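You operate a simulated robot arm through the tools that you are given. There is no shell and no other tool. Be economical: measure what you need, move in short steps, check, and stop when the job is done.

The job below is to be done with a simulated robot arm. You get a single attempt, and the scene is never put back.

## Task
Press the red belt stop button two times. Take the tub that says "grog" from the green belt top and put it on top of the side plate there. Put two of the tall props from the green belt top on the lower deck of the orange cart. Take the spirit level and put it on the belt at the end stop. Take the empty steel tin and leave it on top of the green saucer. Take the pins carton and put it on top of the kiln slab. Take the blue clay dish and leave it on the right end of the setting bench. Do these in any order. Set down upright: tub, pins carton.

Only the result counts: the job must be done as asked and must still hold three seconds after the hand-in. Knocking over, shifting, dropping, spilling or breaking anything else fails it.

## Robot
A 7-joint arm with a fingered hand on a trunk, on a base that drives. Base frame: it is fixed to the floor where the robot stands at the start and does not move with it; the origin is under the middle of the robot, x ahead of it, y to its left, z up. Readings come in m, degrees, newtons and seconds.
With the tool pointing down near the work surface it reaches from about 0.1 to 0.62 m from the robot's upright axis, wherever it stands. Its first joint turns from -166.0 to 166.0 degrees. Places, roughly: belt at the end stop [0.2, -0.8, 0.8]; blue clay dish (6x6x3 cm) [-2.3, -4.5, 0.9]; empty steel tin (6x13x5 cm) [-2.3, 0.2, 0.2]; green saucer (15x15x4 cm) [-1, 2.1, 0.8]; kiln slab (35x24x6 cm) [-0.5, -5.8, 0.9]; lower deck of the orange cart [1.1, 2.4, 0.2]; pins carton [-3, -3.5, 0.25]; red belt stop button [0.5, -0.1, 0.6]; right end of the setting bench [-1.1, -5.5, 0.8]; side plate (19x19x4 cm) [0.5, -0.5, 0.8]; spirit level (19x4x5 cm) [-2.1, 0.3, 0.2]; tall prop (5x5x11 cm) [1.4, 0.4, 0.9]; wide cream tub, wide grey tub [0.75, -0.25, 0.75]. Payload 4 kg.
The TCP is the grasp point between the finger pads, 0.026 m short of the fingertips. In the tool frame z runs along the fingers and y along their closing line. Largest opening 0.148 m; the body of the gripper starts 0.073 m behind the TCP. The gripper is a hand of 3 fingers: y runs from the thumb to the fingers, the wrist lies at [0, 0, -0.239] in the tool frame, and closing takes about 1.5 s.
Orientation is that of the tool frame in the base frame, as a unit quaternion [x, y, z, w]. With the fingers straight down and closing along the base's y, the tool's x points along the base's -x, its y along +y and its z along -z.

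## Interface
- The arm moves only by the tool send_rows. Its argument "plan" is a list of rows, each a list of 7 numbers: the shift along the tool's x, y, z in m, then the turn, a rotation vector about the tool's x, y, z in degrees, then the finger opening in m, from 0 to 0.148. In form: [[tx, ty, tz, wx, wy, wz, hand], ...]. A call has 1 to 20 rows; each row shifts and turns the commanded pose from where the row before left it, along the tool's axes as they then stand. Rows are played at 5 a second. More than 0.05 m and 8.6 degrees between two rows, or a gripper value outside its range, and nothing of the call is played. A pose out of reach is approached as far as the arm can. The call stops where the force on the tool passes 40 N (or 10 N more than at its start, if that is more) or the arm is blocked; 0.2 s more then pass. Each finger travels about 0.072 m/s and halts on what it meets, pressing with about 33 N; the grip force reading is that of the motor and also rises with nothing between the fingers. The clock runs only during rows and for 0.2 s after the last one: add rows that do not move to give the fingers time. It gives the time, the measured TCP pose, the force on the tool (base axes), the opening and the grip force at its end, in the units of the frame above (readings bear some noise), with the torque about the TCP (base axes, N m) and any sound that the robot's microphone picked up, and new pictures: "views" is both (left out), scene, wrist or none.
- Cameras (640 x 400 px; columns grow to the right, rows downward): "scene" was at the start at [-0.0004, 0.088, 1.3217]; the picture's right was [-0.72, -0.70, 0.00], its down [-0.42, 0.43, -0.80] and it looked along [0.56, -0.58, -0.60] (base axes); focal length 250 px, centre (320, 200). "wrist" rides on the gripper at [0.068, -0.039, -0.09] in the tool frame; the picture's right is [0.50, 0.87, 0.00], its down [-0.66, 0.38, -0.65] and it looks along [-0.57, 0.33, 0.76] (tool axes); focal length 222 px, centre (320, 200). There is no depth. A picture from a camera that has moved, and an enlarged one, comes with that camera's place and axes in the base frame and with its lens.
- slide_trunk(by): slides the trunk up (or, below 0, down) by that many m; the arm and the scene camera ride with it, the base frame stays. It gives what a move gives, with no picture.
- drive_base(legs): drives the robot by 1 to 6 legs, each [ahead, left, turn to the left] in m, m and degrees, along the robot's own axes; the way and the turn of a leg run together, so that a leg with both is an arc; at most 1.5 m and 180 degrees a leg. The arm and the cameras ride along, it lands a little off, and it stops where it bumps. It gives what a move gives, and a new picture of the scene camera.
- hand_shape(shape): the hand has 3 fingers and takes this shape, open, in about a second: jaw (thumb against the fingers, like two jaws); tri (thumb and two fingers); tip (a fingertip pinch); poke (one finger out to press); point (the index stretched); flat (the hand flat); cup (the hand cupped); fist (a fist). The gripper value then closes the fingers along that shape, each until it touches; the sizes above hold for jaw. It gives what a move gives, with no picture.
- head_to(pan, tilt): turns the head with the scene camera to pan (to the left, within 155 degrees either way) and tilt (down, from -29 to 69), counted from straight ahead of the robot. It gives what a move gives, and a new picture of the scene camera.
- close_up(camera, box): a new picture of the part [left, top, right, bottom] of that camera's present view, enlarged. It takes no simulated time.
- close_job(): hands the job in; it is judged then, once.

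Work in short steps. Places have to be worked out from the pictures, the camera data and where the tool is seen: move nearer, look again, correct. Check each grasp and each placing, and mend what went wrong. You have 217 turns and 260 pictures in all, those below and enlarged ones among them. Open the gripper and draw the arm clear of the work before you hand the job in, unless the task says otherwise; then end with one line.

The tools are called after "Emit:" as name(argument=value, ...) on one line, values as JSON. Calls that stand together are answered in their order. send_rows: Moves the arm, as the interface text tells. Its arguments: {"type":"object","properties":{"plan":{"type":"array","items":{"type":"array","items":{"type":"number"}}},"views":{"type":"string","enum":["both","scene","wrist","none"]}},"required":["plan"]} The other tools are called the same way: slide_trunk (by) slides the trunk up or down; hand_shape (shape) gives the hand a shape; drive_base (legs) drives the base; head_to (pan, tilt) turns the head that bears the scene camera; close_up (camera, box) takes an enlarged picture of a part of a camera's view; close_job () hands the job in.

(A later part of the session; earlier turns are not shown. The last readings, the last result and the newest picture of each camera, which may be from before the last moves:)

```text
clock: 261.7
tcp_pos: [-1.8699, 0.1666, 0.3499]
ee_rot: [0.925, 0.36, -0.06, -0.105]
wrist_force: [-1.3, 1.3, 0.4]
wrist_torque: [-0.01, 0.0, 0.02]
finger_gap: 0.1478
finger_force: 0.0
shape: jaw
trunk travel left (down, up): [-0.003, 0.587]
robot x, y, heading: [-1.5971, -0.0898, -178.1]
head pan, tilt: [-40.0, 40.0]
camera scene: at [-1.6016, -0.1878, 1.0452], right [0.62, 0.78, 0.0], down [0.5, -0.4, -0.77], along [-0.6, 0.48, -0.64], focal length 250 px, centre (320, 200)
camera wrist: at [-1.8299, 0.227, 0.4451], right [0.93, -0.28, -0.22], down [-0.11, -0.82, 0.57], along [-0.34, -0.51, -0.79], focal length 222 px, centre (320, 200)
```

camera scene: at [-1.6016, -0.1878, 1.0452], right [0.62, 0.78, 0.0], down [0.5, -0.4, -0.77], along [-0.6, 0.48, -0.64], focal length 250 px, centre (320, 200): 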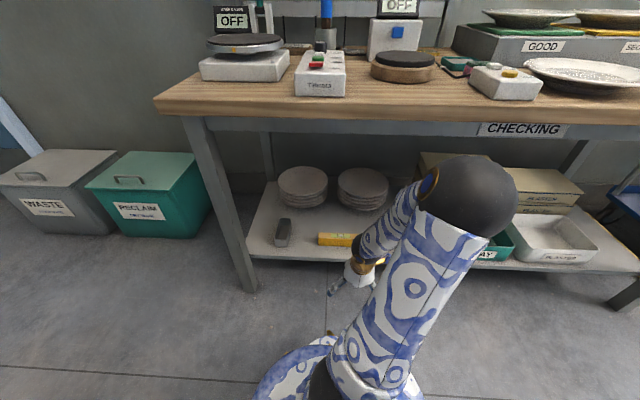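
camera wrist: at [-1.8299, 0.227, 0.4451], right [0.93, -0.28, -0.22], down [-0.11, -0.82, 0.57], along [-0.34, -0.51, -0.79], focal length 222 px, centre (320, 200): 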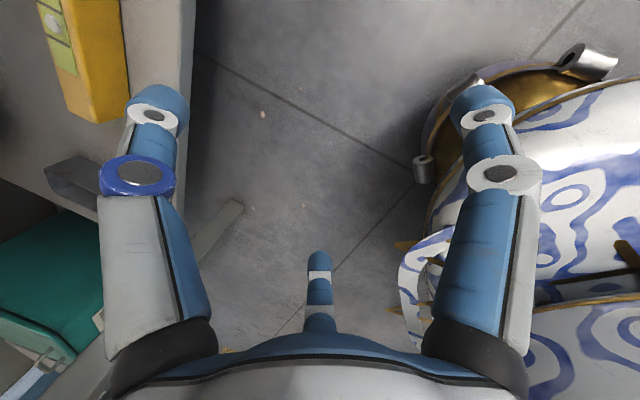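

The level centre is at about [-2.10,0.323] with its top at z≈0.245. I slide the open hand in above it and align the roll.

Emit:
send_rows(plan=[[-0.01, -0.041, 0.019, 0, 0, 0, 0.148], [-0.01, -0.041, 0.019, 0, 0, 0, 0.148], [-0.01, -0.041, 0.019, 0, 0, 0, 0.148], [-0.01, -0.041, 0.019, 0, 0, 0, 0.148], [-0.01, -0.041, 0.019, 0, 0, 0, 0.148], [-0.01, -0.041, 0.019, 0, 0, 0, 0.148], [0, 0, 0, 0, 0, -7.7, 0.148], [0, 0, 0, 0, 0, 0, 0.148]], views="wrist")

```text
clock: 263.5
tcp_pos: [-2.0956, 0.3237, 0.296]
ee_rot: [0.898, 0.423, -0.052, -0.109]
wrist_force: [0.1, 0.3, 0.3]
wrist_torque: [-0.03, 0.0, -0.02]
finger_gap: 0.1479
finger_force: 0.0
shape: jaw
trunk travel left (down, up): [-0.003, 0.587]
robot x, y, heading: [-1.5979, -0.0885, -178.2]
head pan, tilt: [-40.0, 40.0]
camera wrist: at [-2.065, 0.3865, 0.3924], right [0.97, -0.15, -0.21], down [-0.01, -0.84, 0.55], along [-0.26, -0.52, -0.81], focal length 222 px, centre (320, 200)
```

wrist: 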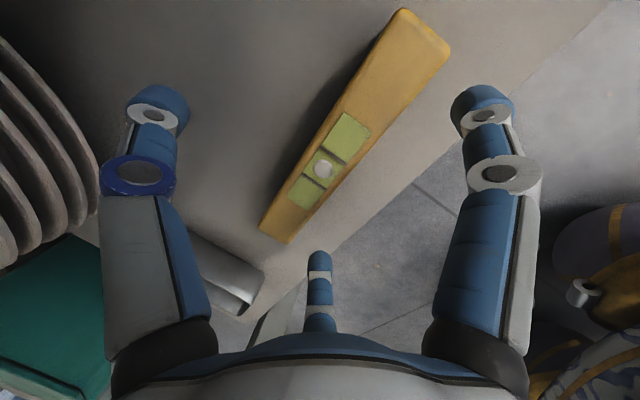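

The level lies centred between thumb and fingers. I shift 9 mm along it and descend.

Emit:
send_rows(plan=[[-0.009, 0, 0, 0, 0, 0, 0.148], [0, 0.0072, 0.0291, 0, 0, 0, 0.148], [0, 0.0048, 0.0194, 0, 0, 0, 0.148], [0, 0.0019, 0.0078, 0, 0, 0, 0.148], [0, 0, 0, 0, 0, 0, 0.148]], views="wrist")

```text
clock: 264.7
tcp_pos: [-2.1024, 0.3155, 0.2425]
ee_rot: [0.898, 0.423, -0.052, -0.109]
wrist_force: [-0.7, -0.5, 0.1]
wrist_torque: [-0.01, 0.02, -0.02]
finger_gap: 0.1478
finger_force: 0.0
shape: jaw
trunk travel left (down, up): [-0.003, 0.587]
robot x, y, heading: [-1.6003, -0.0931, -178.3]
head pan, tilt: [-40.0, 40.0]
camera wrist: at [-2.0718, 0.3789, 0.338], right [0.97, -0.15, -0.21], down [-0.01, -0.84, 0.55], along [-0.26, -0.52, -0.81], focal length 222 px, centre (320, 200)
```

wrist: 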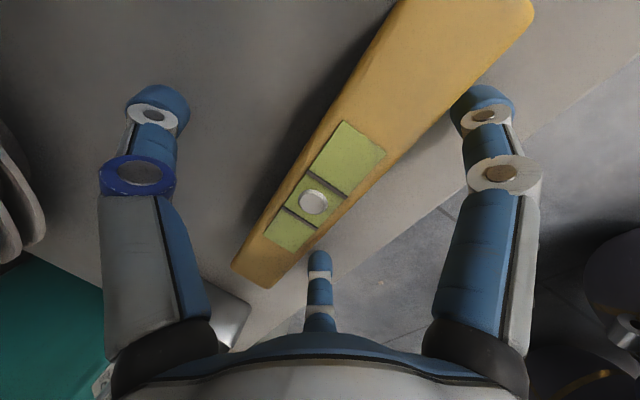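

Emit:
send_rows(plan=[[0, 0.0012, 0.0049, 0, 0, 0, 0.12], [0, 0, 0, 0, 0, 0, 0.1], [0, 0, 0, 0, 0, 0, 0.08], [0, 0, 0, 0, 0, 0, 0.06], [0, 0, 0, 0, 0, 0, 0.04], [0, 0, 0, 0, 0, 0, 0.02], [0, 0, 0, 0, 0, 0, 0.02], [0, 0, 0, 0, 0, 0, 0.02], [0, 0, 0, 0, 0, 0, 0.02]], views="wrist")

```text
clock: 266.7
tcp_pos: [-2.1007, 0.3171, 0.2373]
ee_rot: [0.898, 0.423, -0.052, -0.11]
wrist_force: [0.1, -0.4, 4.6]
wrist_torque: [-0.05, -0.1, 0.0]
finger_gap: 0.0343
finger_force: 33.1
shape: jaw
trunk travel left (down, up): [-0.003, 0.587]
robot x, y, heading: [-1.5978, -0.0925, -178.7]
head pan, tilt: [-40.0, 40.0]
camera wrist: at [-2.0714, 0.379, 0.3342], right [0.97, -0.15, -0.21], down [-0.01, -0.84, 0.55], along [-0.26, -0.52, -0.81], focal length 222 px, centre (320, 200)
```

wrist: 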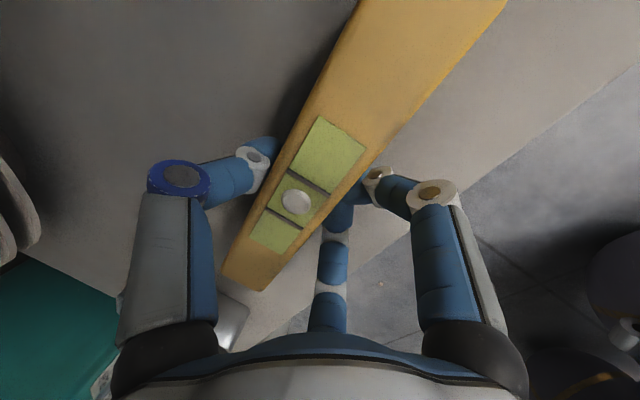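

It's gripped. I lift 6 cm and slide straight out from the shelf.

Emit:
send_rows(plan=[[0, -0.0036, -0.0146, 0, 0, 0, 0.015], [0, -0.0048, -0.0194, 0, 0, 0, 0.015], [0, -0.0072, -0.0291, 0, 0, 0, 0.015], [0, 0, 0, 0, 0, 0, 0.015], [0, 0.04, -0.0099, 0, 0, 0, 0.015], [0, 0.0485, -0.012, 0, 0, 0, 0.015], [0, 0.0485, -0.012, 0, 0, 0, 0.015], [0, 0.0485, -0.012, 0, 0, 0, 0.015], [0, 0.0485, -0.012, 0, 0, 0, 0.015], [0, 0.03, -0.0074, 0, 0, 0, 0.015], [0, 0, 0, 0, 0, 0, 0.015]])

```text
clock: 269.1
tcp_pos: [-1.8939, 0.1443, 0.3014]
ee_rot: [0.898, 0.423, -0.054, -0.108]
wrist_force: [0.6, 0.2, -1.9]
wrist_torque: [0.0, -0.01, 0.01]
finger_gap: 0.0334
finger_force: 33.0
shape: jaw
trunk travel left (down, up): [-0.003, 0.587]
robot x, y, heading: [-1.5965, -0.0909, -178.2]
head pan, tilt: [-40.0, 40.0]
camera scene: at [-1.6018, -0.1877, 1.0452], right [0.62, 0.78, 0.0], down [0.5, -0.4, -0.77], along [-0.6, 0.48, -0.64], focal length 250 px, centre (320, 200)
camera wrist: at [-1.8634, 0.2065, 0.3979], right [0.97, -0.15, -0.21], down [-0.01, -0.84, 0.55], along [-0.26, -0.52, -0.81], focal length 222 px, centre (320, 200)
```

scene: 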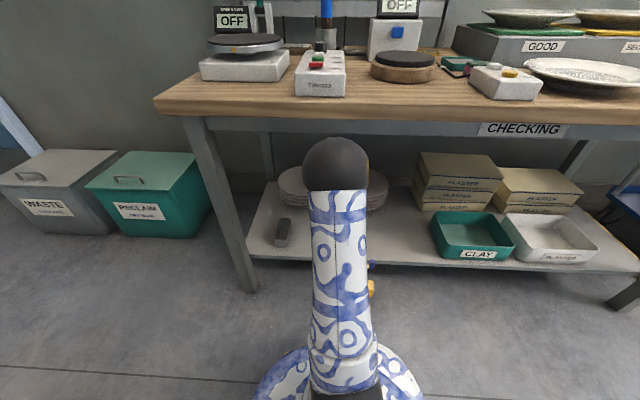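
wrist: 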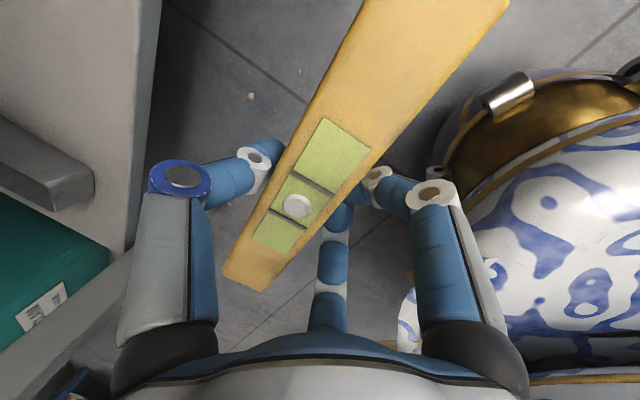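

The level is held securely. I raise the trunk and arm, then drive to the belt's end-stop side and turn around.

Emit:
slide_trunk(by=0.37)

Emit:
send_rows(plan=[[0, -0.012, -0.0485, 0, 0, 0, 0.015], [0, -0.012, -0.0485, 0, 0, 0, 0.015], [0, -0.012, -0.0485, 0, 0, 0, 0.015], [0, -0.012, -0.0485, 0, 0, 0, 0.015], [0, -0.012, -0.0485, 0, 0, 0, 0.015], [0, -0.012, -0.0485, 0, 0, 0, 0.015], [0, 0, 0, 0, 0, 0, 0.015]], views="wrist")

Emit:
drive_base(legs=[[-0.618, 0.155, 0], [0, 0, 178], [0.55, -0.1, 0]])

Emit:
head_to(pan=-60, tilt=38)

```text
clock: 272.6
tcp_pos: [-1.8941, 0.1443, 0.6705]
ee_rot: [0.898, 0.422, -0.052, -0.109]
wrist_force: [0.5, 0.1, -1.9]
wrist_torque: [-0.01, -0.03, -0.01]
finger_gap: 0.0336
finger_force: 32.8
shape: jaw
trunk travel left (down, up): [-0.373, 0.217]
robot x, y, heading: [-1.6, -0.0896, -178.3]
head pan, tilt: [-40.0, 40.0]
```

```text
clock: 274.2
tcp_pos: [-1.8955, 0.1485, 0.9693]
ee_rot: [0.899, 0.422, -0.053, -0.109]
wrist_force: [-1.1, 0.5, -2.6]
wrist_torque: [-0.02, 0.0, -0.02]
finger_gap: 0.0329
finger_force: 32.9
shape: jaw
trunk travel left (down, up): [-0.373, 0.217]
robot x, y, heading: [-1.5964, -0.093, -178.6]
head pan, tilt: [-40.0, 40.0]
camera wrist: at [-1.8648, 0.2093, 1.0653], right [0.97, -0.15, -0.21], down [-0.01, -0.84, 0.55], along [-0.26, -0.52, -0.81], focal length 222 px, centre (320, 200)
```

wrist: 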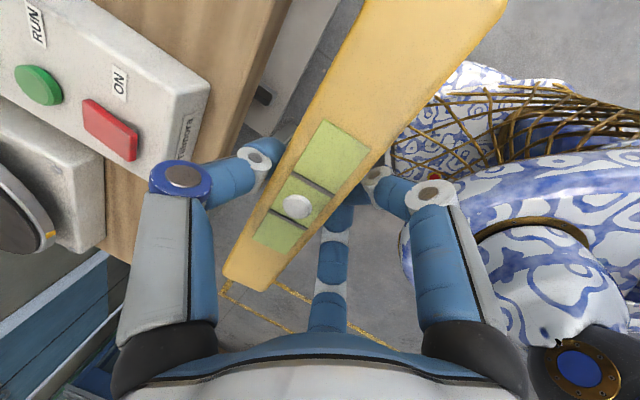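

```text
clock: 287.8
tcp_pos: [-0.1474, -0.5873, 0.9678]
ee_rot: [-0.399, 0.909, -0.11, 0.05]
wrist_force: [0.8, 0.0, -2.6]
wrist_torque: [0.02, 0.0, -0.01]
finger_gap: 0.0328
finger_force: 32.9
shape: jaw
trunk travel left (down, up): [-0.373, 0.217]
robot x, y, heading: [-0.4333, -0.3354, -1.2]
head pan, tilt: [-40.0, 40.0]
camera scene: at [-0.4253, -0.2394, 1.4152], right [-0.66, -0.75, 0.0], down [-0.48, 0.42, -0.77], along [0.58, -0.51, -0.64], focal length 250 px, centre (320, 200)
```

scene: 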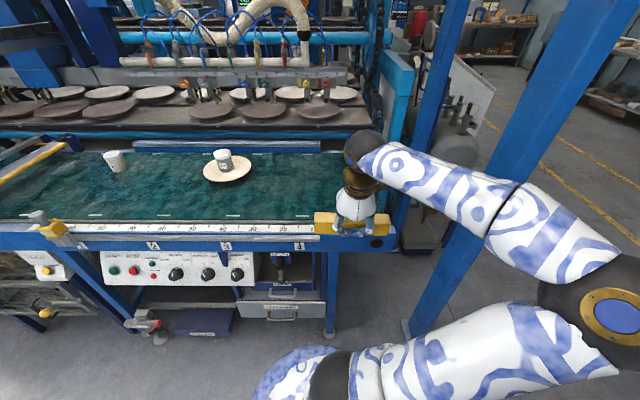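

```text
clock: 288.6
tcp_pos: [-0.1464, -0.5875, 0.9693]
ee_rot: [-0.4, 0.909, -0.11, 0.05]
wrist_force: [0.0, 0.2, -3.8]
wrist_torque: [0.05, 0.04, 0.01]
finger_gap: 0.033
finger_force: 32.9
shape: jaw
trunk travel left (down, up): [-0.373, 0.217]
robot x, y, heading: [-0.4323, -0.3321, -1.3]
head pan, tilt: [-60.0, 38.0]
camera scene: at [-0.4476, -0.2589, 1.4182], right [-0.88, -0.48, 0.0], down [-0.3, 0.54, -0.79], along [0.38, -0.69, -0.62], focal length 250 px, centre (320, 200)
```

scene: 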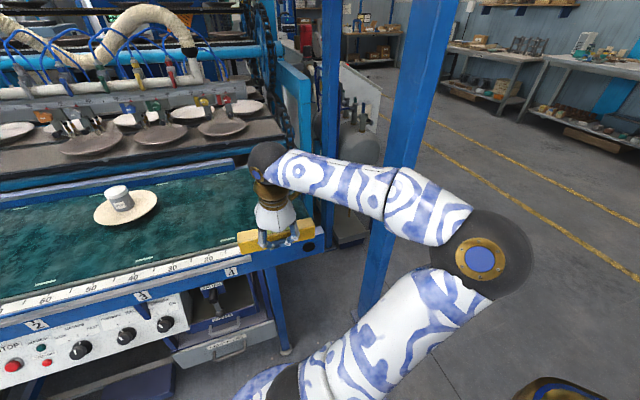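

The stop bar's inner face is at u≈-0.565. I edge the base in so the level lands with its end close to the stop.

Emit:
drive_base(legs=[[0.176, -0.049, 0]])

Emit:
send_rows(plan=[[0, -0.04, 0.0099, 0, 0, 0, 0.015], [0, -0.0485, 0.012, 0, 0, 0, 0.015], [0, -0.0485, 0.012, 0, 0, 0, 0.015], [0, 0, 0, 0, 0, 0, 0.015]])

```text
clock: 290.1
tcp_pos: [0.0235, -0.6407, 0.9683]
ee_rot: [-0.401, 0.908, -0.111, 0.049]
wrist_force: [0.1, 0.1, -1.9]
wrist_torque: [0.01, 0.0, 0.0]
finger_gap: 0.0329
finger_force: 33.6
shape: jaw
trunk travel left (down, up): [-0.373, 0.217]
robot x, y, heading: [-0.2583, -0.3911, -1.4]
head pan, tilt: [-60.0, 38.0]
camera scene: at [-0.2771, -0.3126, 1.4182], right [-0.88, -0.48, 0.0], down [-0.3, 0.54, -0.79], along [0.38, -0.69, -0.62], focal length 250 px, centre (320, 200)
```

scene: 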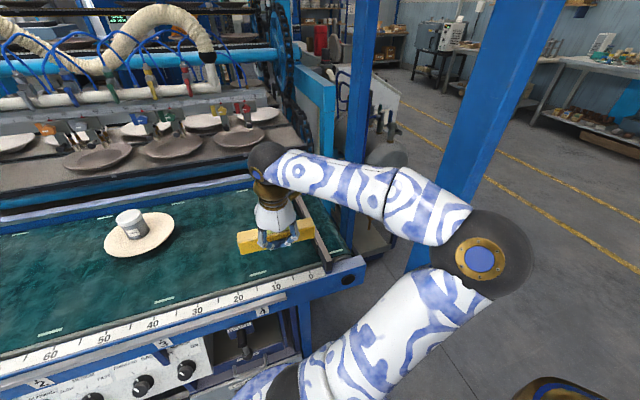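

```text
clock: 291.1
tcp_pos: [0.1265, -0.7395, 0.9687]
ee_rot: [-0.4, 0.908, -0.11, 0.049]
wrist_force: [0.6, -0.6, -1.7]
wrist_torque: [0.03, 0.05, -0.01]
finger_gap: 0.0329
finger_force: 32.9
shape: jaw
trunk travel left (down, up): [-0.373, 0.217]
robot x, y, heading: [-0.2573, -0.3903, -1.4]
head pan, tilt: [-60.0, 38.0]
camera scene: at [-0.2767, -0.3128, 1.4182], right [-0.88, -0.48, 0.0], down [-0.3, 0.54, -0.79], along [0.38, -0.69, -0.62], focal length 250 px, centre (320, 200)
camera wrist: at [0.0922, -0.8012, 1.0653], right [-0.96, 0.2, -0.21], down [0.06, 0.84, 0.55], along [0.28, 0.51, -0.81], focal length 222 px, centre (320, 200)
```

scene: 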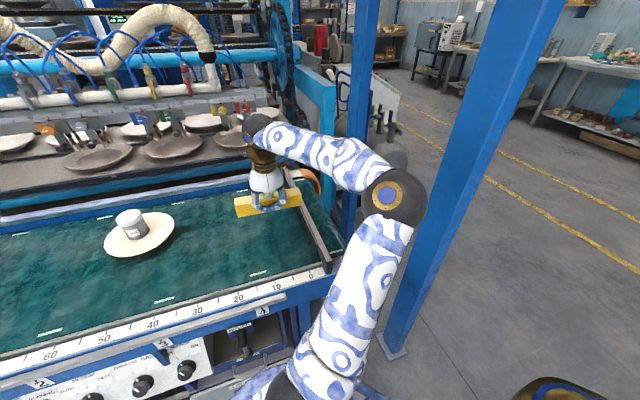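
wrist: 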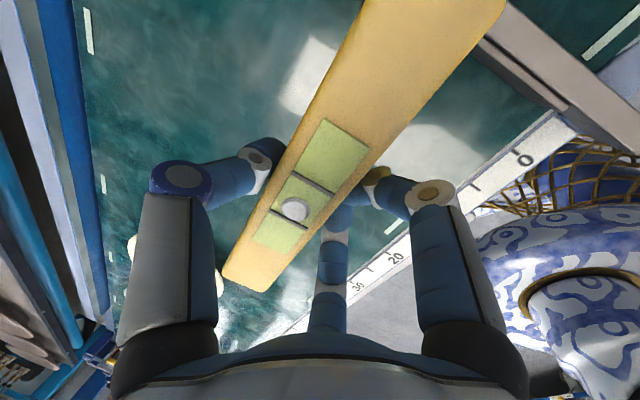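

The stop's inner edge measures u≈-0.585. I shift 6 cm in and 2 cm away from it, then lower to just above the belt.

Emit:
send_rows(plan=[[-0.011, -0.0275, 0.0068, 0, 0, 0, 0.015], [-0.011, -0.0275, 0.0068, 0, 0, 0, 0.015], [0, 0.0072, 0.0291, 0, 0, 0, 0.015], [0, 0.0072, 0.0291, 0, 0, 0, 0.015], [0, 0.0048, 0.0194, 0, 0, 0, 0.015], [0, 0.0024, 0.0097, 0, 0, 0, 0.015], [0, 0, 0, 0, 0, 0, 0.015]], views="wrist")

```text
clock: 292.7
tcp_pos: [0.1858, -0.7582, 0.8791]
ee_rot: [-0.4, 0.908, -0.111, 0.049]
wrist_force: [0.7, -0.5, -3.0]
wrist_torque: [0.04, 0.02, -0.02]
finger_gap: 0.0328
finger_force: 33.0
shape: jaw
trunk travel left (down, up): [-0.373, 0.217]
robot x, y, heading: [-0.2597, -0.3891, -1.8]
head pan, tilt: [-60.0, 38.0]
camera wrist: at [0.1514, -0.8192, 0.9752], right [-0.96, 0.2, -0.21], down [0.06, 0.84, 0.55], along [0.28, 0.51, -0.81], focal length 222 px, centre (320, 200)
```

wrist: 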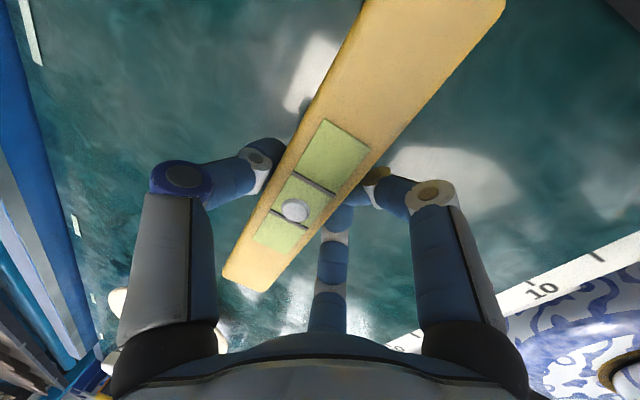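

Emit:
send_rows(plan=[[0, 0.0019, 0.0078, 0, 0, 0, 0.015], [0, 0.001, 0.0039, 0, 0, 0, 0.015], [0, 0.001, 0.0039, 0, 0, 0, 0.015], [0, 0, 0, 0, 0, 0, 0.015]], views="none")

```text
clock: 293.7
tcp_pos: [0.1851, -0.7591, 0.8623]
ee_rot: [-0.4, 0.909, -0.11, 0.049]
wrist_force: [-0.6, -0.9, -3.0]
wrist_torque: [0.07, 0.04, 0.01]
finger_gap: 0.0328
finger_force: 33.4
shape: jaw
trunk travel left (down, up): [-0.373, 0.217]
robot x, y, heading: [-0.2622, -0.3894, -1.4]
head pan, tilt: [-60.0, 38.0]
```

Emit:
send_rows(plan=[[0, 0.001, 0.0039, 0, 0, 0, 0.015], [0, 0.0007, 0.0029, 0, 0, 0, 0.015], [0, 0, 0, 0, 0, 0, 0.015]], views="none")

```text
clock: 294.5
tcp_pos: [0.184, -0.7597, 0.8573]
ee_rot: [-0.4, 0.908, -0.112, 0.05]
wrist_force: [-0.3, -3.2, 21.0]
wrist_torque: [-0.04, 0.09, 0.01]
finger_gap: 0.0336
finger_force: 33.1
shape: jaw
trunk travel left (down, up): [-0.373, 0.217]
robot x, y, heading: [-0.267, -0.3876, -1.1]
head pan, tilt: [-60.0, 38.0]
```

It's resting on the belt. I open a little, rise slightly, open fully and withdraw.

Emit:
send_rows(plan=[[0, -0.0005, -0.002, 0, 0, 0, 0.015], [0, 0, 0, 0, 0, 0, 0.04], [0, 0, 0, 0, 0, 0, 0.055], [0, 0, 0, 0, 0, 0, 0.065], [0, -0.0024, -0.0097, 0, 0, 0, 0.08], [0, -0.0024, -0.0097, 0, 0, 0, 0.1], [0, -0.0048, -0.0194, 0, 0, 0, 0.12], [0, -0.0072, -0.0291, 0, 0, 0, 0.12], [0, -0.01, -0.04, 0, 0, 0, 0.12], [0, 0, 0, 0, 0, 0, 0.12]])

```text
clock: 296.7
tcp_pos: [0.1855, -0.7596, 0.9687]
ee_rot: [-0.4, 0.909, -0.11, 0.05]
wrist_force: [-0.2, -0.1, 0.0]
wrist_torque: [-0.02, -0.01, 0.0]
finger_gap: 0.1202
finger_force: 0.1
shape: jaw
trunk travel left (down, up): [-0.373, 0.217]
robot x, y, heading: [-0.2608, -0.3881, -1.4]
head pan, tilt: [-60.0, 38.0]
camera scene: at [-0.2771, -0.3125, 1.4182], right [-0.88, -0.48, 0.0], down [-0.3, 0.54, -0.79], along [0.38, -0.69, -0.62], focal length 250 px, centre (320, 200)
camera wrist: at [0.1517, -0.8207, 1.0654], right [-0.96, 0.2, -0.21], down [0.06, 0.84, 0.55], along [0.28, 0.51, -0.81], focal length 222 px, centre (320, 200)
```

scene: 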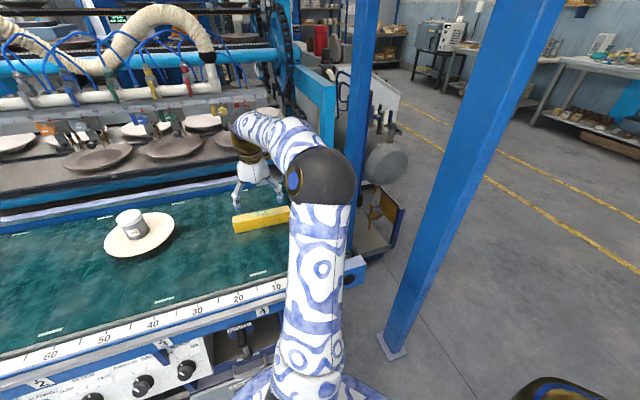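
wrist: 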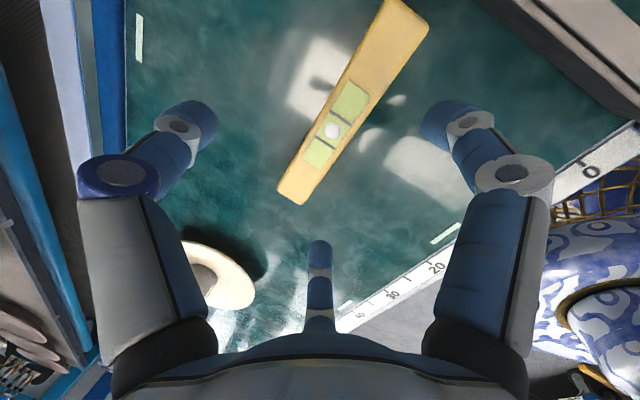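

The level lies straight on the belt next to the end stop. I retract the arm and test turning the hand roll by 90°, which the tin needs.

Emit:
send_rows(plan=[[0, 0.0485, -0.012, 0, 0, 0, 0.12], [0, 0.0485, -0.012, 0, 0, 0, 0.12], [0, 0.0485, -0.012, 0, 0, 0, 0.12], [0, 0.0485, -0.012, 0, 0, 0, 0.12], [0, 0.0485, -0.012, 0, 0, 0, 0.12]], views="none")

Emit:
drive_base(legs=[[-0.36, 0.15, 0]])

Emit:
send_rows(plan=[[0, 0, 0, 0, 0, 8.5, 0.12], [0, 0, 0, 0, 0, 8.5, 0.12], [0, 0, 0, 0, 0, 8.5, 0.12], [0, 0, 0, 0, 0, 8.5, 0.12], [0, 0, 0, 0, 0, 8.5, 0.12], [0, 0, 0, 0, 0, 8.5, 0.12], [0, 0, 0, 0, 0, 8.5, 0.12], [0, 0, 0, 0, 0, 8.5, 0.12], [0, 0, 0, 0, 0, 8.5, 0.12], [0, 0, 0, 0, 0, 8.5, 0.12], [0, 0, 0, 0, 0, 5, 0.12]], views="none")

```text
clock: 297.9
tcp_pos: [-0.0025, -0.5885, 0.967]
ee_rot: [-0.399, 0.909, -0.111, 0.048]
wrist_force: [0.5, -0.5, -0.2]
wrist_torque: [0.0, -0.01, 0.02]
finger_gap: 0.1198
finger_force: 0.1
shape: jaw
trunk travel left (down, up): [-0.373, 0.217]
robot x, y, heading: [-0.258, -0.3888, -1.3]
head pan, tilt: [-60.0, 38.0]
```

```text
clock: 300.4
tcp_pos: [-0.3553, -0.4285, 0.9684]
ee_rot: [-0.396, 0.91, -0.111, 0.049]
wrist_force: [0.1, 0.1, 0.6]
wrist_torque: [-0.01, -0.05, 0.0]
finger_gap: 0.1201
finger_force: 0.0
shape: jaw
trunk travel left (down, up): [-0.373, 0.217]
robot x, y, heading: [-0.614, -0.2215, -1.9]
head pan, tilt: [-60.0, 38.0]
camera scene: at [-0.6287, -0.1489, 1.4182], right [-0.88, -0.47, 0.0], down [-0.29, 0.54, -0.79], along [0.37, -0.69, -0.62], focal length 250 px, centre (320, 200)
```

scene: 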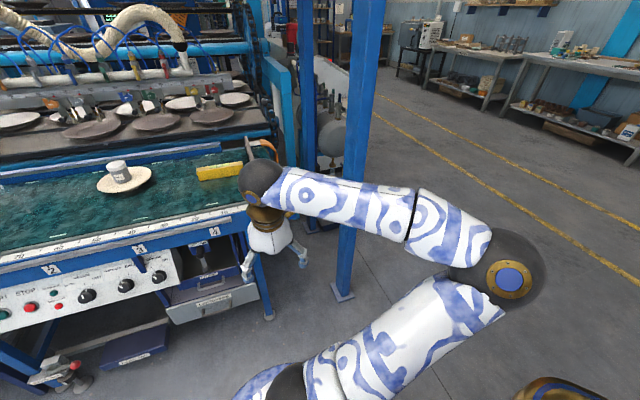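

```text
clock: 302.8
tcp_pos: [-0.3575, -0.4278, 0.9673]
ee_rot: [0.364, 0.924, -0.043, 0.114]
wrist_force: [0.4, -0.4, -0.2]
wrist_torque: [-0.02, 0.0, 0.0]
finger_gap: 0.12
finger_force: 0.0
shape: jaw
trunk travel left (down, up): [-0.373, 0.217]
robot x, y, heading: [-0.6124, -0.2246, -1.7]
head pan, tilt: [-60.0, 38.0]
```

The roll turns freely. I drive back to the bench in front of the tin.

Emit:
drive_base(legs=[[-0.362, -0.01, 0], [0, 0, 178.5], [0.729, 0.145, 0]])

Emit:
head_to(pan=-40, tilt=42)

```text
clock: 315.9
tcp_pos: [-1.9495, -0.0622, 0.9684]
ee_rot: [0.908, -0.401, -0.111, -0.048]
wrist_force: [-0.1, 0.0, 0.5]
wrist_torque: [-0.01, 0.0, 0.01]
finger_gap: 0.1201
finger_force: 0.0
shape: jaw
trunk travel left (down, up): [-0.373, 0.217]
robot x, y, heading: [-1.706, -0.2837, 173.5]
head pan, tilt: [-60.0, 38.0]
camera scene: at [-1.7022, -0.3637, 1.4182], right [0.92, 0.4, 0.0], down [0.25, -0.56, -0.79], along [-0.32, 0.72, -0.62], focal length 250 px, centre (320, 200)
```

scene: 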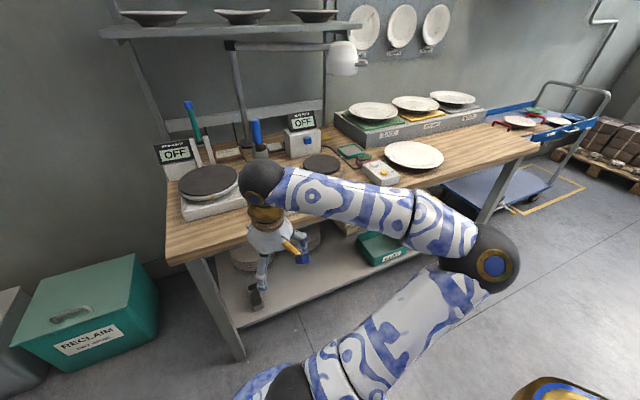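

```text
clock: 316.7
tcp_pos: [-1.9496, -0.0621, 0.9694]
ee_rot: [0.908, -0.401, -0.111, -0.049]
wrist_force: [0.1, 1.1, -0.3]
wrist_torque: [0.03, 0.02, 0.03]
finger_gap: 0.1198
finger_force: 0.1
shape: jaw
trunk travel left (down, up): [-0.373, 0.217]
robot x, y, heading: [-1.7115, -0.2865, 173.7]
head pan, tilt: [-40.0, 42.0]
camera scene: at [-1.7254, -0.3822, 1.4123], right [0.73, 0.69, 0.0], down [0.46, -0.49, -0.74], along [-0.51, 0.54, -0.67], focal length 250 px, centre (320, 200)
```

scene: 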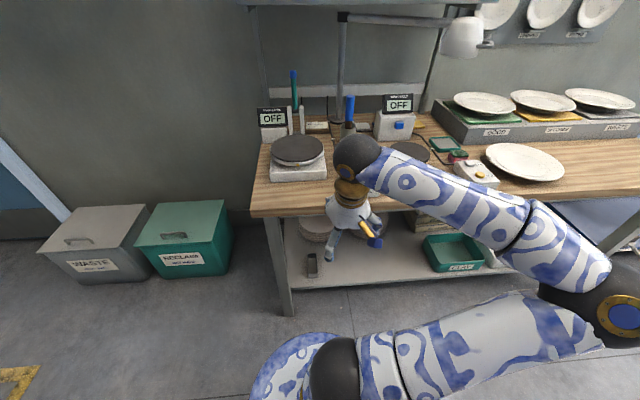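

Tin confirmed at [-2.296,0.158]. I move 7 cm closer, lower the trunk and bring the hand down outside the bench.

Emit:
drive_base(legs=[[0.058, -0.039, 0]])

Emit:
slide_trunk(by=-0.37)

Emit:
send_rows(plan=[[0, 0, 0, 0, 0, -7.6, 0.148], [0.0115, 0, 0.0485, 0, 0, 0, 0.148], [0.0115, 0, 0.0485, 0, 0, 0, 0.148], [0.0115, 0, 0.0485, 0, 0, 0, 0.148], [0.0115, 0, 0.0485, 0, 0, 0, 0.148], [0.0115, 0, 0.0485, 0, 0, 0, 0.148], [0, 0, 0, 0, 0, 0, 0.148]])

```text
clock: 317.7
tcp_pos: [-2.0027, -0.0178, 0.9678]
ee_rot: [0.908, -0.4, -0.111, -0.048]
wrist_force: [-0.2, 0.3, -0.1]
wrist_torque: [-0.03, 0.01, -0.01]
finger_gap: 0.1199
finger_force: 0.0
shape: jaw
trunk travel left (down, up): [-0.373, 0.217]
robot x, y, heading: [-1.763, -0.239, 173.4]
head pan, tilt: [-40.0, 42.0]
camera scene: at [-1.7793, -0.3373, 1.4123], right [0.72, 0.69, 0.0], down [0.46, -0.48, -0.74], along [-0.51, 0.54, -0.67], focal length 250 px, centre (320, 200)
```

scene: 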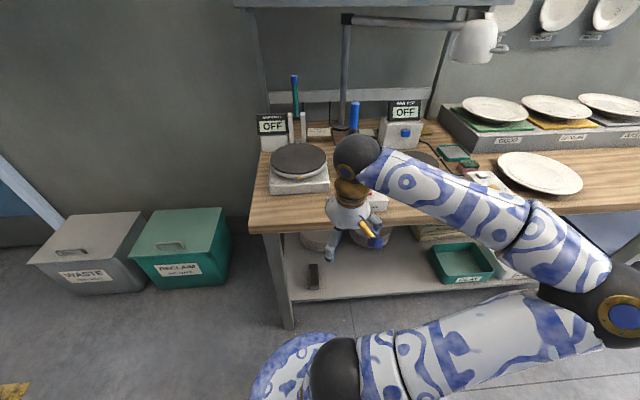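

```text
clock: 321.3
tcp_pos: [-2.0037, -0.018, 0.5978]
ee_rot: [0.908, -0.4, -0.111, -0.048]
wrist_force: [-0.8, 0.2, -0.6]
wrist_torque: [-0.01, -0.04, 0.01]
finger_gap: 0.1198
finger_force: 0.0
shape: jaw
trunk travel left (down, up): [-0.003, 0.587]
robot x, y, heading: [-1.7641, -0.2408, 173.5]
head pan, tilt: [-40.0, 42.0]
```

```text
clock: 322.9
tcp_pos: [-2.0199, 0.0131, 0.3552]
ee_rot: [0.933, -0.34, -0.107, -0.054]
wrist_force: [0.7, 0.0, 0.6]
wrist_torque: [-0.02, -0.02, -0.01]
finger_gap: 0.1482
finger_force: 0.1
shape: jaw
out of reach, approached as far as the arm can: row 4, 5, 6
trunk travel left (down, up): [-0.003, 0.587]
robot x, y, heading: [-1.7619, -0.2391, 173.6]
head pan, tilt: [-40.0, 42.0]
camera scene: at [-1.7794, -0.3373, 1.0423], right [0.72, 0.69, 0.0], down [0.46, -0.48, -0.74], along [-0.51, 0.54, -0.67], focal length 250 px, centre (320, 200)
camera wrist: at [-1.9298, -0.0158, 0.4278], right [-0.19, -0.97, -0.14], down [-0.63, 0.0, 0.78], along [-0.76, 0.23, -0.61], focal length 222 px, centre (320, 200)
```

scene: 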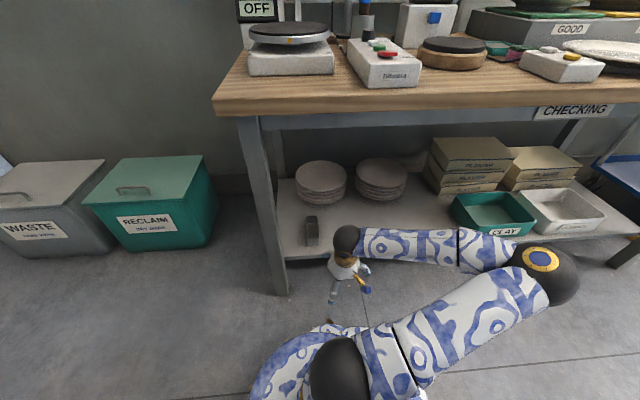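
wrist: 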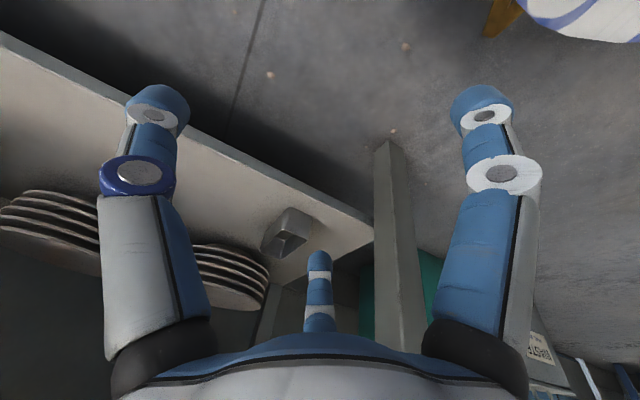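

The hand is aligned with the tin's width. I slide in over the tin.

Emit:
send_rows(plan=[[-0.0399, 0.0093, 0.0175, 0, 0, 0, 0.148], [-0.0399, 0.0093, 0.0175, 0, 0, 0, 0.148], [-0.0399, 0.0093, 0.0175, 0, 0, 0, 0.148], [-0.0399, 0.0093, 0.0175, 0, 0, 0, 0.148], [-0.0399, 0.0093, 0.0175, 0, 0, 0, 0.148], [-0.0399, 0.0093, 0.015, 0, 0, 0, 0.148], [-0.0399, 0.0093, 0.012, 0, 0, 0, 0.148], [0, 0, 0, 0, 0, 0, 0.148]])

```text
clock: 324.7
tcp_pos: [-2.291, 0.1578, 0.3144]
ee_rot: [0.933, -0.34, -0.107, -0.055]
wrist_force: [-0.2, -0.1, 0.8]
wrist_torque: [0.01, 0.02, 0.03]
finger_gap: 0.1478
finger_force: 0.1
shape: jaw
trunk travel left (down, up): [-0.003, 0.587]
robot x, y, heading: [-1.7643, -0.2397, 173.6]
head pan, tilt: [-40.0, 42.0]
camera scene: at [-1.7795, -0.3373, 1.0423], right [0.72, 0.69, 0.0], down [0.46, -0.48, -0.74], along [-0.51, 0.54, -0.67], focal length 250 px, centre (320, 200)
camera wrist: at [-2.2009, 0.1286, 0.3875], right [-0.19, -0.97, -0.14], down [-0.63, 0.0, 0.78], along [-0.76, 0.24, -0.61], focal length 222 px, centre (320, 200)
```

scene: 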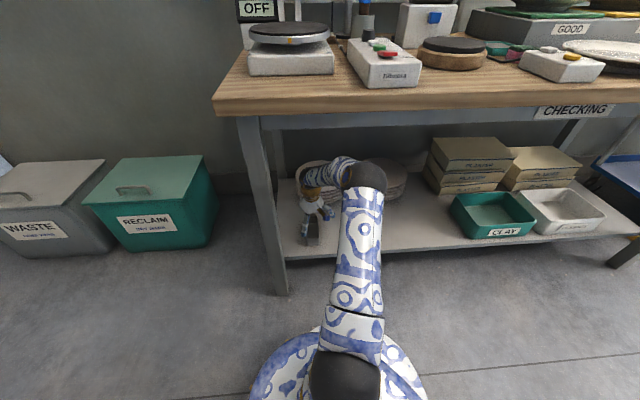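
wrist: 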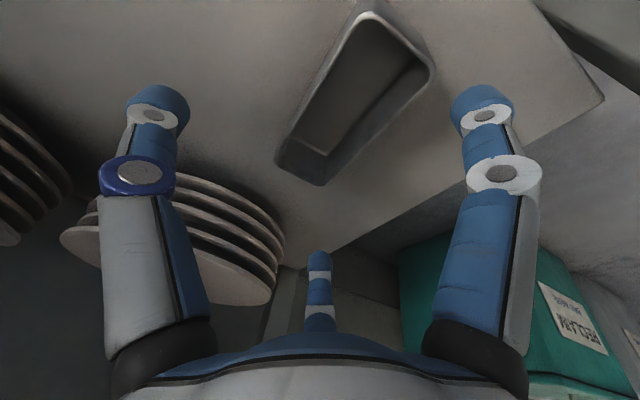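

The tin centre is at about [-2.274,0.1445]. I align and lower around it.

Emit:
send_rows(plan=[[0.0208, 0.0067, -0.0053, 0, 0, 0, 0.148], [0.0045, 0.0005, 0.0187, 0, 0, 0, 0.148], [0.0045, 0.0005, 0.0187, 0, 0, 0, 0.148], [0.0045, 0.0005, 0.0187, 0, 0, 0, 0.148], [0, 0, 0, 0, 0, 0, 0.148]], views="wrist")

```text
clock: 325.9
tcp_pos: [-2.2768, 0.1414, 0.2549]
ee_rot: [0.933, -0.339, -0.108, -0.055]
wrist_force: [-0.1, 0.3, -0.5]
wrist_torque: [0.01, 0.01, 0.0]
finger_gap: 0.1479
finger_force: 0.1
shape: jaw
trunk travel left (down, up): [-0.003, 0.587]
robot x, y, heading: [-1.7651, -0.2382, 173.5]
head pan, tilt: [-40.0, 42.0]
camera wrist: at [-2.1869, 0.1132, 0.3273], right [-0.19, -0.97, -0.14], down [-0.63, 0.0, 0.78], along [-0.76, 0.24, -0.61], focal length 222 px, centre (320, 200)
```

wrist: 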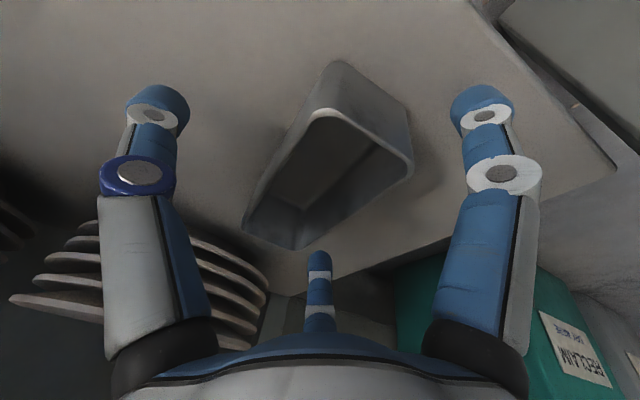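

Emit:
send_rows(plan=[[0, 0.009, 0, 0, 0, 0, 0.148], [0.0024, 0.0003, 0.0097, 0, 0, 0, 0.148], [0.0019, 0.0002, 0.0078, 0, 0, 0, 0.148], [0, 0, 0, 0, 0, 0, 0.148]], views="wrist")

```text
clock: 326.7
tcp_pos: [-2.284, 0.1366, 0.2437]
ee_rot: [0.931, -0.342, -0.113, -0.058]
wrist_force: [0.0, 3.6, 21.2]
wrist_torque: [-1.57, -0.69, 0.14]
finger_gap: 0.1479
finger_force: 0.1
shape: jaw
trunk travel left (down, up): [-0.003, 0.587]
robot x, y, heading: [-1.7628, -0.2387, 173.9]
head pan, tilt: [-40.0, 42.0]
stopped in row 4: the force on the tool passed its limit at 45 N (the readings are from after the stop); the commanded pose is now the measured one
camera wrist: at [-2.1937, 0.1075, 0.314], right [-0.19, -0.97, -0.15], down [-0.62, 0.0, 0.79], along [-0.76, 0.24, -0.6], focal length 222 px, centre (320, 200)
```

wrist: 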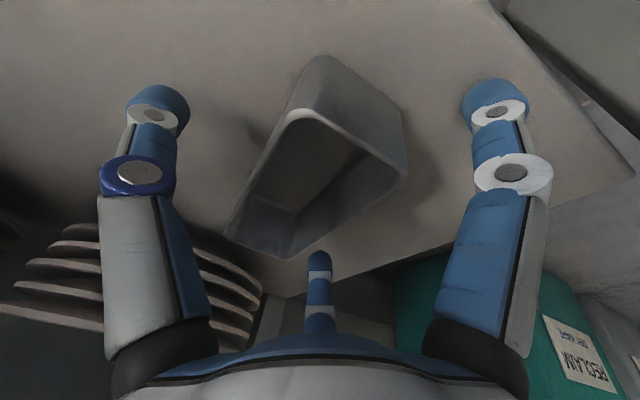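

The right fingertip touched the shelf. I raise 4 mm and close.

Emit:
send_rows(plan=[[-0.001, 0, -0.004, 0, 0, 0, 0.148], [0, 0, 0, 0, 0, 0, 0.12], [0, 0, 0, 0, 0, 0, 0.1], [0, 0, 0, 0, 0, 0, 0.08], [0, 0, 0, 0, 0, 0, 0.06], [0, 0, 0, 0, 0, 0, 0.04], [0, 0, 0, 0, 0, 0, 0.04], [0, 0, 0, 0, 0, 0, 0.04]], views="wrist")

```text
clock: 328.5
tcp_pos: [-2.2844, 0.1352, 0.2437]
ee_rot: [0.932, -0.34, -0.111, -0.057]
wrist_force: [0.5, 0.4, 0.4]
wrist_torque: [0.0, 0.0, 0.0]
finger_gap: 0.0538
finger_force: 32.4
shape: jaw
trunk travel left (down, up): [-0.003, 0.587]
robot x, y, heading: [-1.7635, -0.2405, 173.3]
head pan, tilt: [-40.0, 42.0]
camera wrist: at [-2.1931, 0.1072, 0.3154], right [-0.19, -0.97, -0.15], down [-0.62, 0.0, 0.78], along [-0.76, 0.24, -0.6], focal length 222 px, centre (320, 200)
```

wrist: 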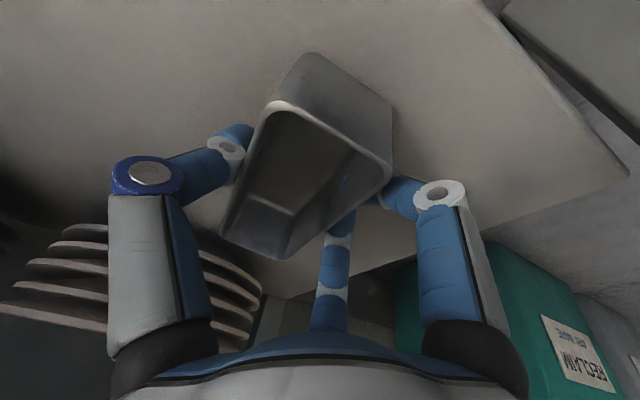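

It's gripped. I lift 6 cm and slide out of the bench.

Emit:
send_rows(plan=[[-0.0035, -0.0004, -0.0146, 0, 0, 0, 0.035], [-0.0047, -0.0005, -0.0194, 0, 0, 0, 0.035], [-0.0071, -0.0008, -0.0291, 0, 0, 0, 0.035], [0, 0, 0, 0, 0, 0, 0.035], [0.0455, 0, -0.011, 0, 0, 0, 0.035], [0.0455, 0, -0.011, 0, 0, 0, 0.035], [0.0455, 0, -0.011, 0, 0, 0, 0.035], [0.0455, 0, -0.011, 0, 0, 0, 0.035], [0.0455, 0, -0.011, 0, 0, 0, 0.035], [0.0455, 0, -0.011, 0, 0, 0, 0.035], [0.03, 0, -0.007, 0, 0, 0, 0.035], [0, 0, 0, 0, 0, 0, 0.035]])

```text
clock: 331.1
tcp_pos: [-2.0768, -0.0487, 0.301]
ee_rot: [0.932, -0.341, -0.111, -0.057]
wrist_force: [0.5, 0.2, -1.4]
wrist_torque: [-0.04, 0.0, -0.02]
finger_gap: 0.0537
finger_force: 32.6
shape: jaw
out of reach, approached as far as the arm can: row 10, 11
trunk travel left (down, up): [-0.003, 0.587]
robot x, y, heading: [-1.7654, -0.2421, 173.5]
head pan, tilt: [-40.0, 42.0]
camera scene: at [-1.7796, -0.3372, 1.0423], right [0.72, 0.69, 0.0], down [0.46, -0.48, -0.74], along [-0.51, 0.54, -0.67], focal length 250 px, centre (320, 200)
camera wrist: at [-1.9868, -0.0773, 0.3722], right [-0.19, -0.97, -0.15], down [-0.62, 0.0, 0.78], along [-0.76, 0.24, -0.6], focal length 222 px, centre (320, 200)
```

scene: 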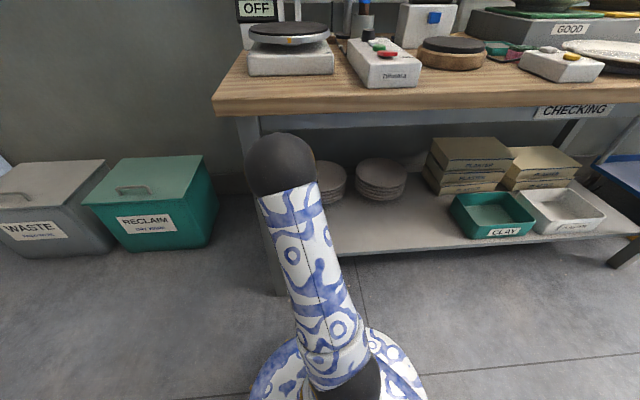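
wrist: 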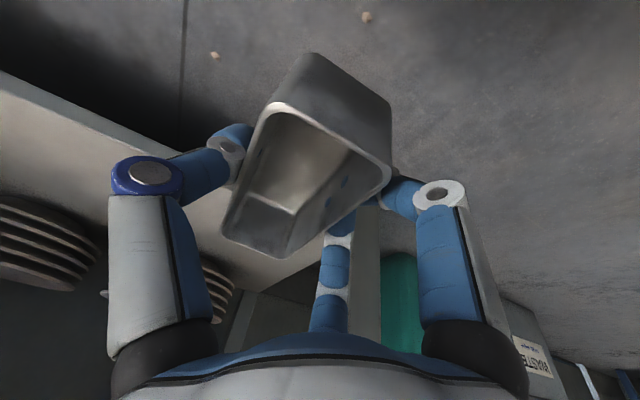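

The tin is held, but the elbow is near the bench edge. I back away first, then raise, and then drive along to the blue cart.

Emit:
drive_base(legs=[[-0.292, 0.193, 0]])

Emit:
slide_trunk(by=0.37)

Emit:
send_rows(plan=[[-0.0115, -0.001, -0.0485, 0, 0, 0, 0.035], [-0.0115, -0.001, -0.0485, 0, 0, 0, 0.035], [-0.0115, -0.001, -0.0485, 0, 0, 0, 0.035], [-0.0115, -0.001, -0.0485, 0, 0, 0, 0.035], [-0.0115, -0.001, -0.0485, 0, 0, 0, 0.035], [-0.0115, -0.001, -0.0485, 0, 0, 0, 0.035], [0, 0, 0, 0, 0, 0, 0.035]], views="wrist")

Emit:
drive_base(legs=[[-0.641, -0.967, 0], [-0.641, -0.967, 0]])

```text
clock: 333.4
tcp_pos: [-1.8123, -0.2716, 0.2998]
ee_rot: [0.931, -0.342, -0.111, -0.057]
wrist_force: [0.1, 0.0, -1.6]
wrist_torque: [-0.04, 0.0, 0.04]
finger_gap: 0.0535
finger_force: 33.3
shape: jaw
trunk travel left (down, up): [-0.003, 0.587]
robot x, y, heading: [-1.4988, -0.4641, 173.3]
head pan, tilt: [-40.0, 42.0]
camera scene: at [-1.5156, -0.562, 1.0423], right [0.73, 0.69, 0.0], down [0.46, -0.49, -0.74], along [-0.51, 0.54, -0.67], focal length 250 px, centre (320, 200)
```

scene: 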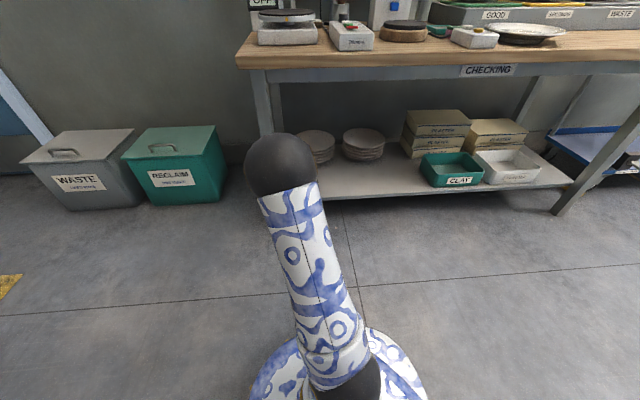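

```text
clock: 336.9
tcp_pos: [-1.8129, -0.2713, 0.6708]
ee_rot: [0.931, -0.342, -0.111, -0.057]
wrist_force: [-0.4, 0.2, -1.1]
wrist_torque: [-0.01, -0.02, -0.04]
finger_gap: 0.0534
finger_force: 33.0
shape: jaw
trunk travel left (down, up): [-0.373, 0.217]
robot x, y, heading: [-1.5019, -0.4669, 173.3]
head pan, tilt: [-40.0, 42.0]
```

```text
clock: 338.6
tcp_pos: [-1.8101, -0.2747, 0.9665]
ee_rot: [0.932, -0.342, -0.111, -0.056]
wrist_force: [-0.5, 0.5, -1.8]
wrist_torque: [-0.04, -0.04, 0.0]
finger_gap: 0.0529
finger_force: 32.8
shape: jaw
trunk travel left (down, up): [-0.373, 0.217]
robot x, y, heading: [-1.4975, -0.4664, 173.4]
head pan, tilt: [-40.0, 42.0]
camera wrist: at [-1.7208, -0.3051, 1.0392], right [-0.19, -0.97, -0.15], down [-0.62, 0.0, 0.78], along [-0.76, 0.24, -0.6], focal length 222 px, centre (320, 200)
```

wrist: 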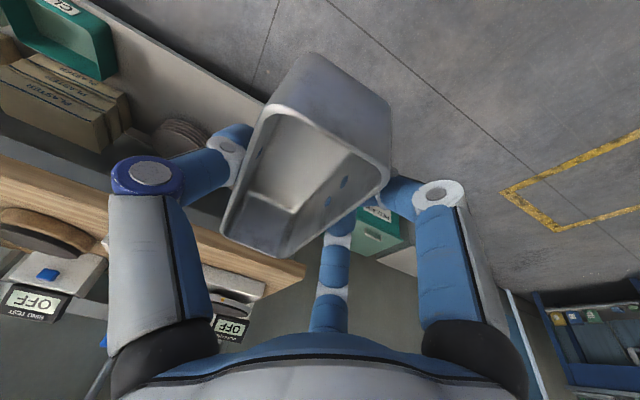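

```text
clock: 350.0
tcp_pos: [-0.3135, 1.5116, 0.9661]
ee_rot: [0.93, -0.346, -0.11, -0.058]
wrist_force: [0.3, -0.3, -1.2]
wrist_torque: [-0.03, 0.0, 0.03]
finger_gap: 0.0529
finger_force: 32.7
shape: jaw
trunk travel left (down, up): [-0.373, 0.217]
robot x, y, heading: [-0.0022, 1.3208, 173.1]
head pan, tilt: [-40.0, 42.0]
camera scene: at [-0.0197, 1.2231, 1.4123], right [0.73, 0.68, 0.0], down [0.46, -0.49, -0.74], along [-0.51, 0.54, -0.67], focal length 250 px, centre (320, 200)
```

scene: 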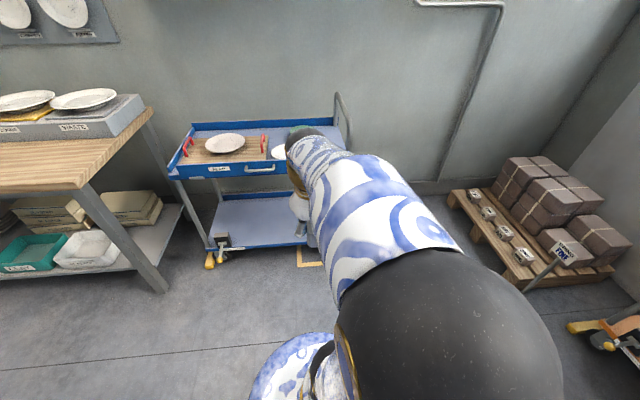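

I drive forward towards the blue cart.

Emit:
drive_base(legs=[[0.419, -0.273, 0]])

Emit:
head_to(pan=-15, tilt=45)

```text
clock: 353.0
tcp_pos: [-0.702, 1.8419, 0.9664]
ee_rot: [0.93, -0.345, -0.111, -0.058]
wrist_force: [-0.1, 1.2, -2.2]
wrist_torque: [-0.03, 0.0, 0.04]
finger_gap: 0.0532
finger_force: 32.5
shape: jaw
trunk travel left (down, up): [-0.373, 0.217]
robot x, y, heading: [-0.3892, 1.6504, 173.2]
head pan, tilt: [-40.0, 42.0]
camera scene: at [-0.4078, 1.5539, 1.4123], right [0.73, 0.68, 0.0], down [0.46, -0.49, -0.74], along [-0.51, 0.54, -0.67], focal length 250 px, centre (320, 200)
```

scene: 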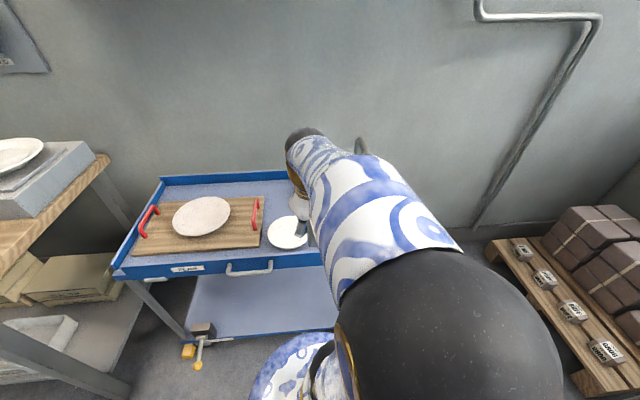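

```text
clock: 353.9
tcp_pos: [-0.7023, 1.8411, 0.9662]
ee_rot: [0.931, -0.344, -0.111, -0.057]
wrist_force: [-1.1, -0.3, -1.9]
wrist_torque: [-0.05, -0.01, 0.01]
finger_gap: 0.053
finger_force: 33.1
shape: jaw
trunk travel left (down, up): [-0.373, 0.217]
robot x, y, heading: [-0.3889, 1.6514, 173.5]
head pan, tilt: [-15.0, 45.0]
camera scene: at [-0.4261, 1.5233, 1.408], right [0.37, 0.93, 0.0], down [0.66, -0.26, -0.71], along [-0.66, 0.26, -0.71], focal length 250 px, centre (320, 200)
```

scene: 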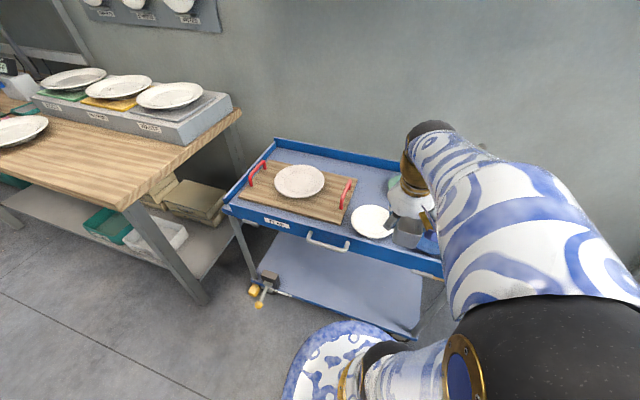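

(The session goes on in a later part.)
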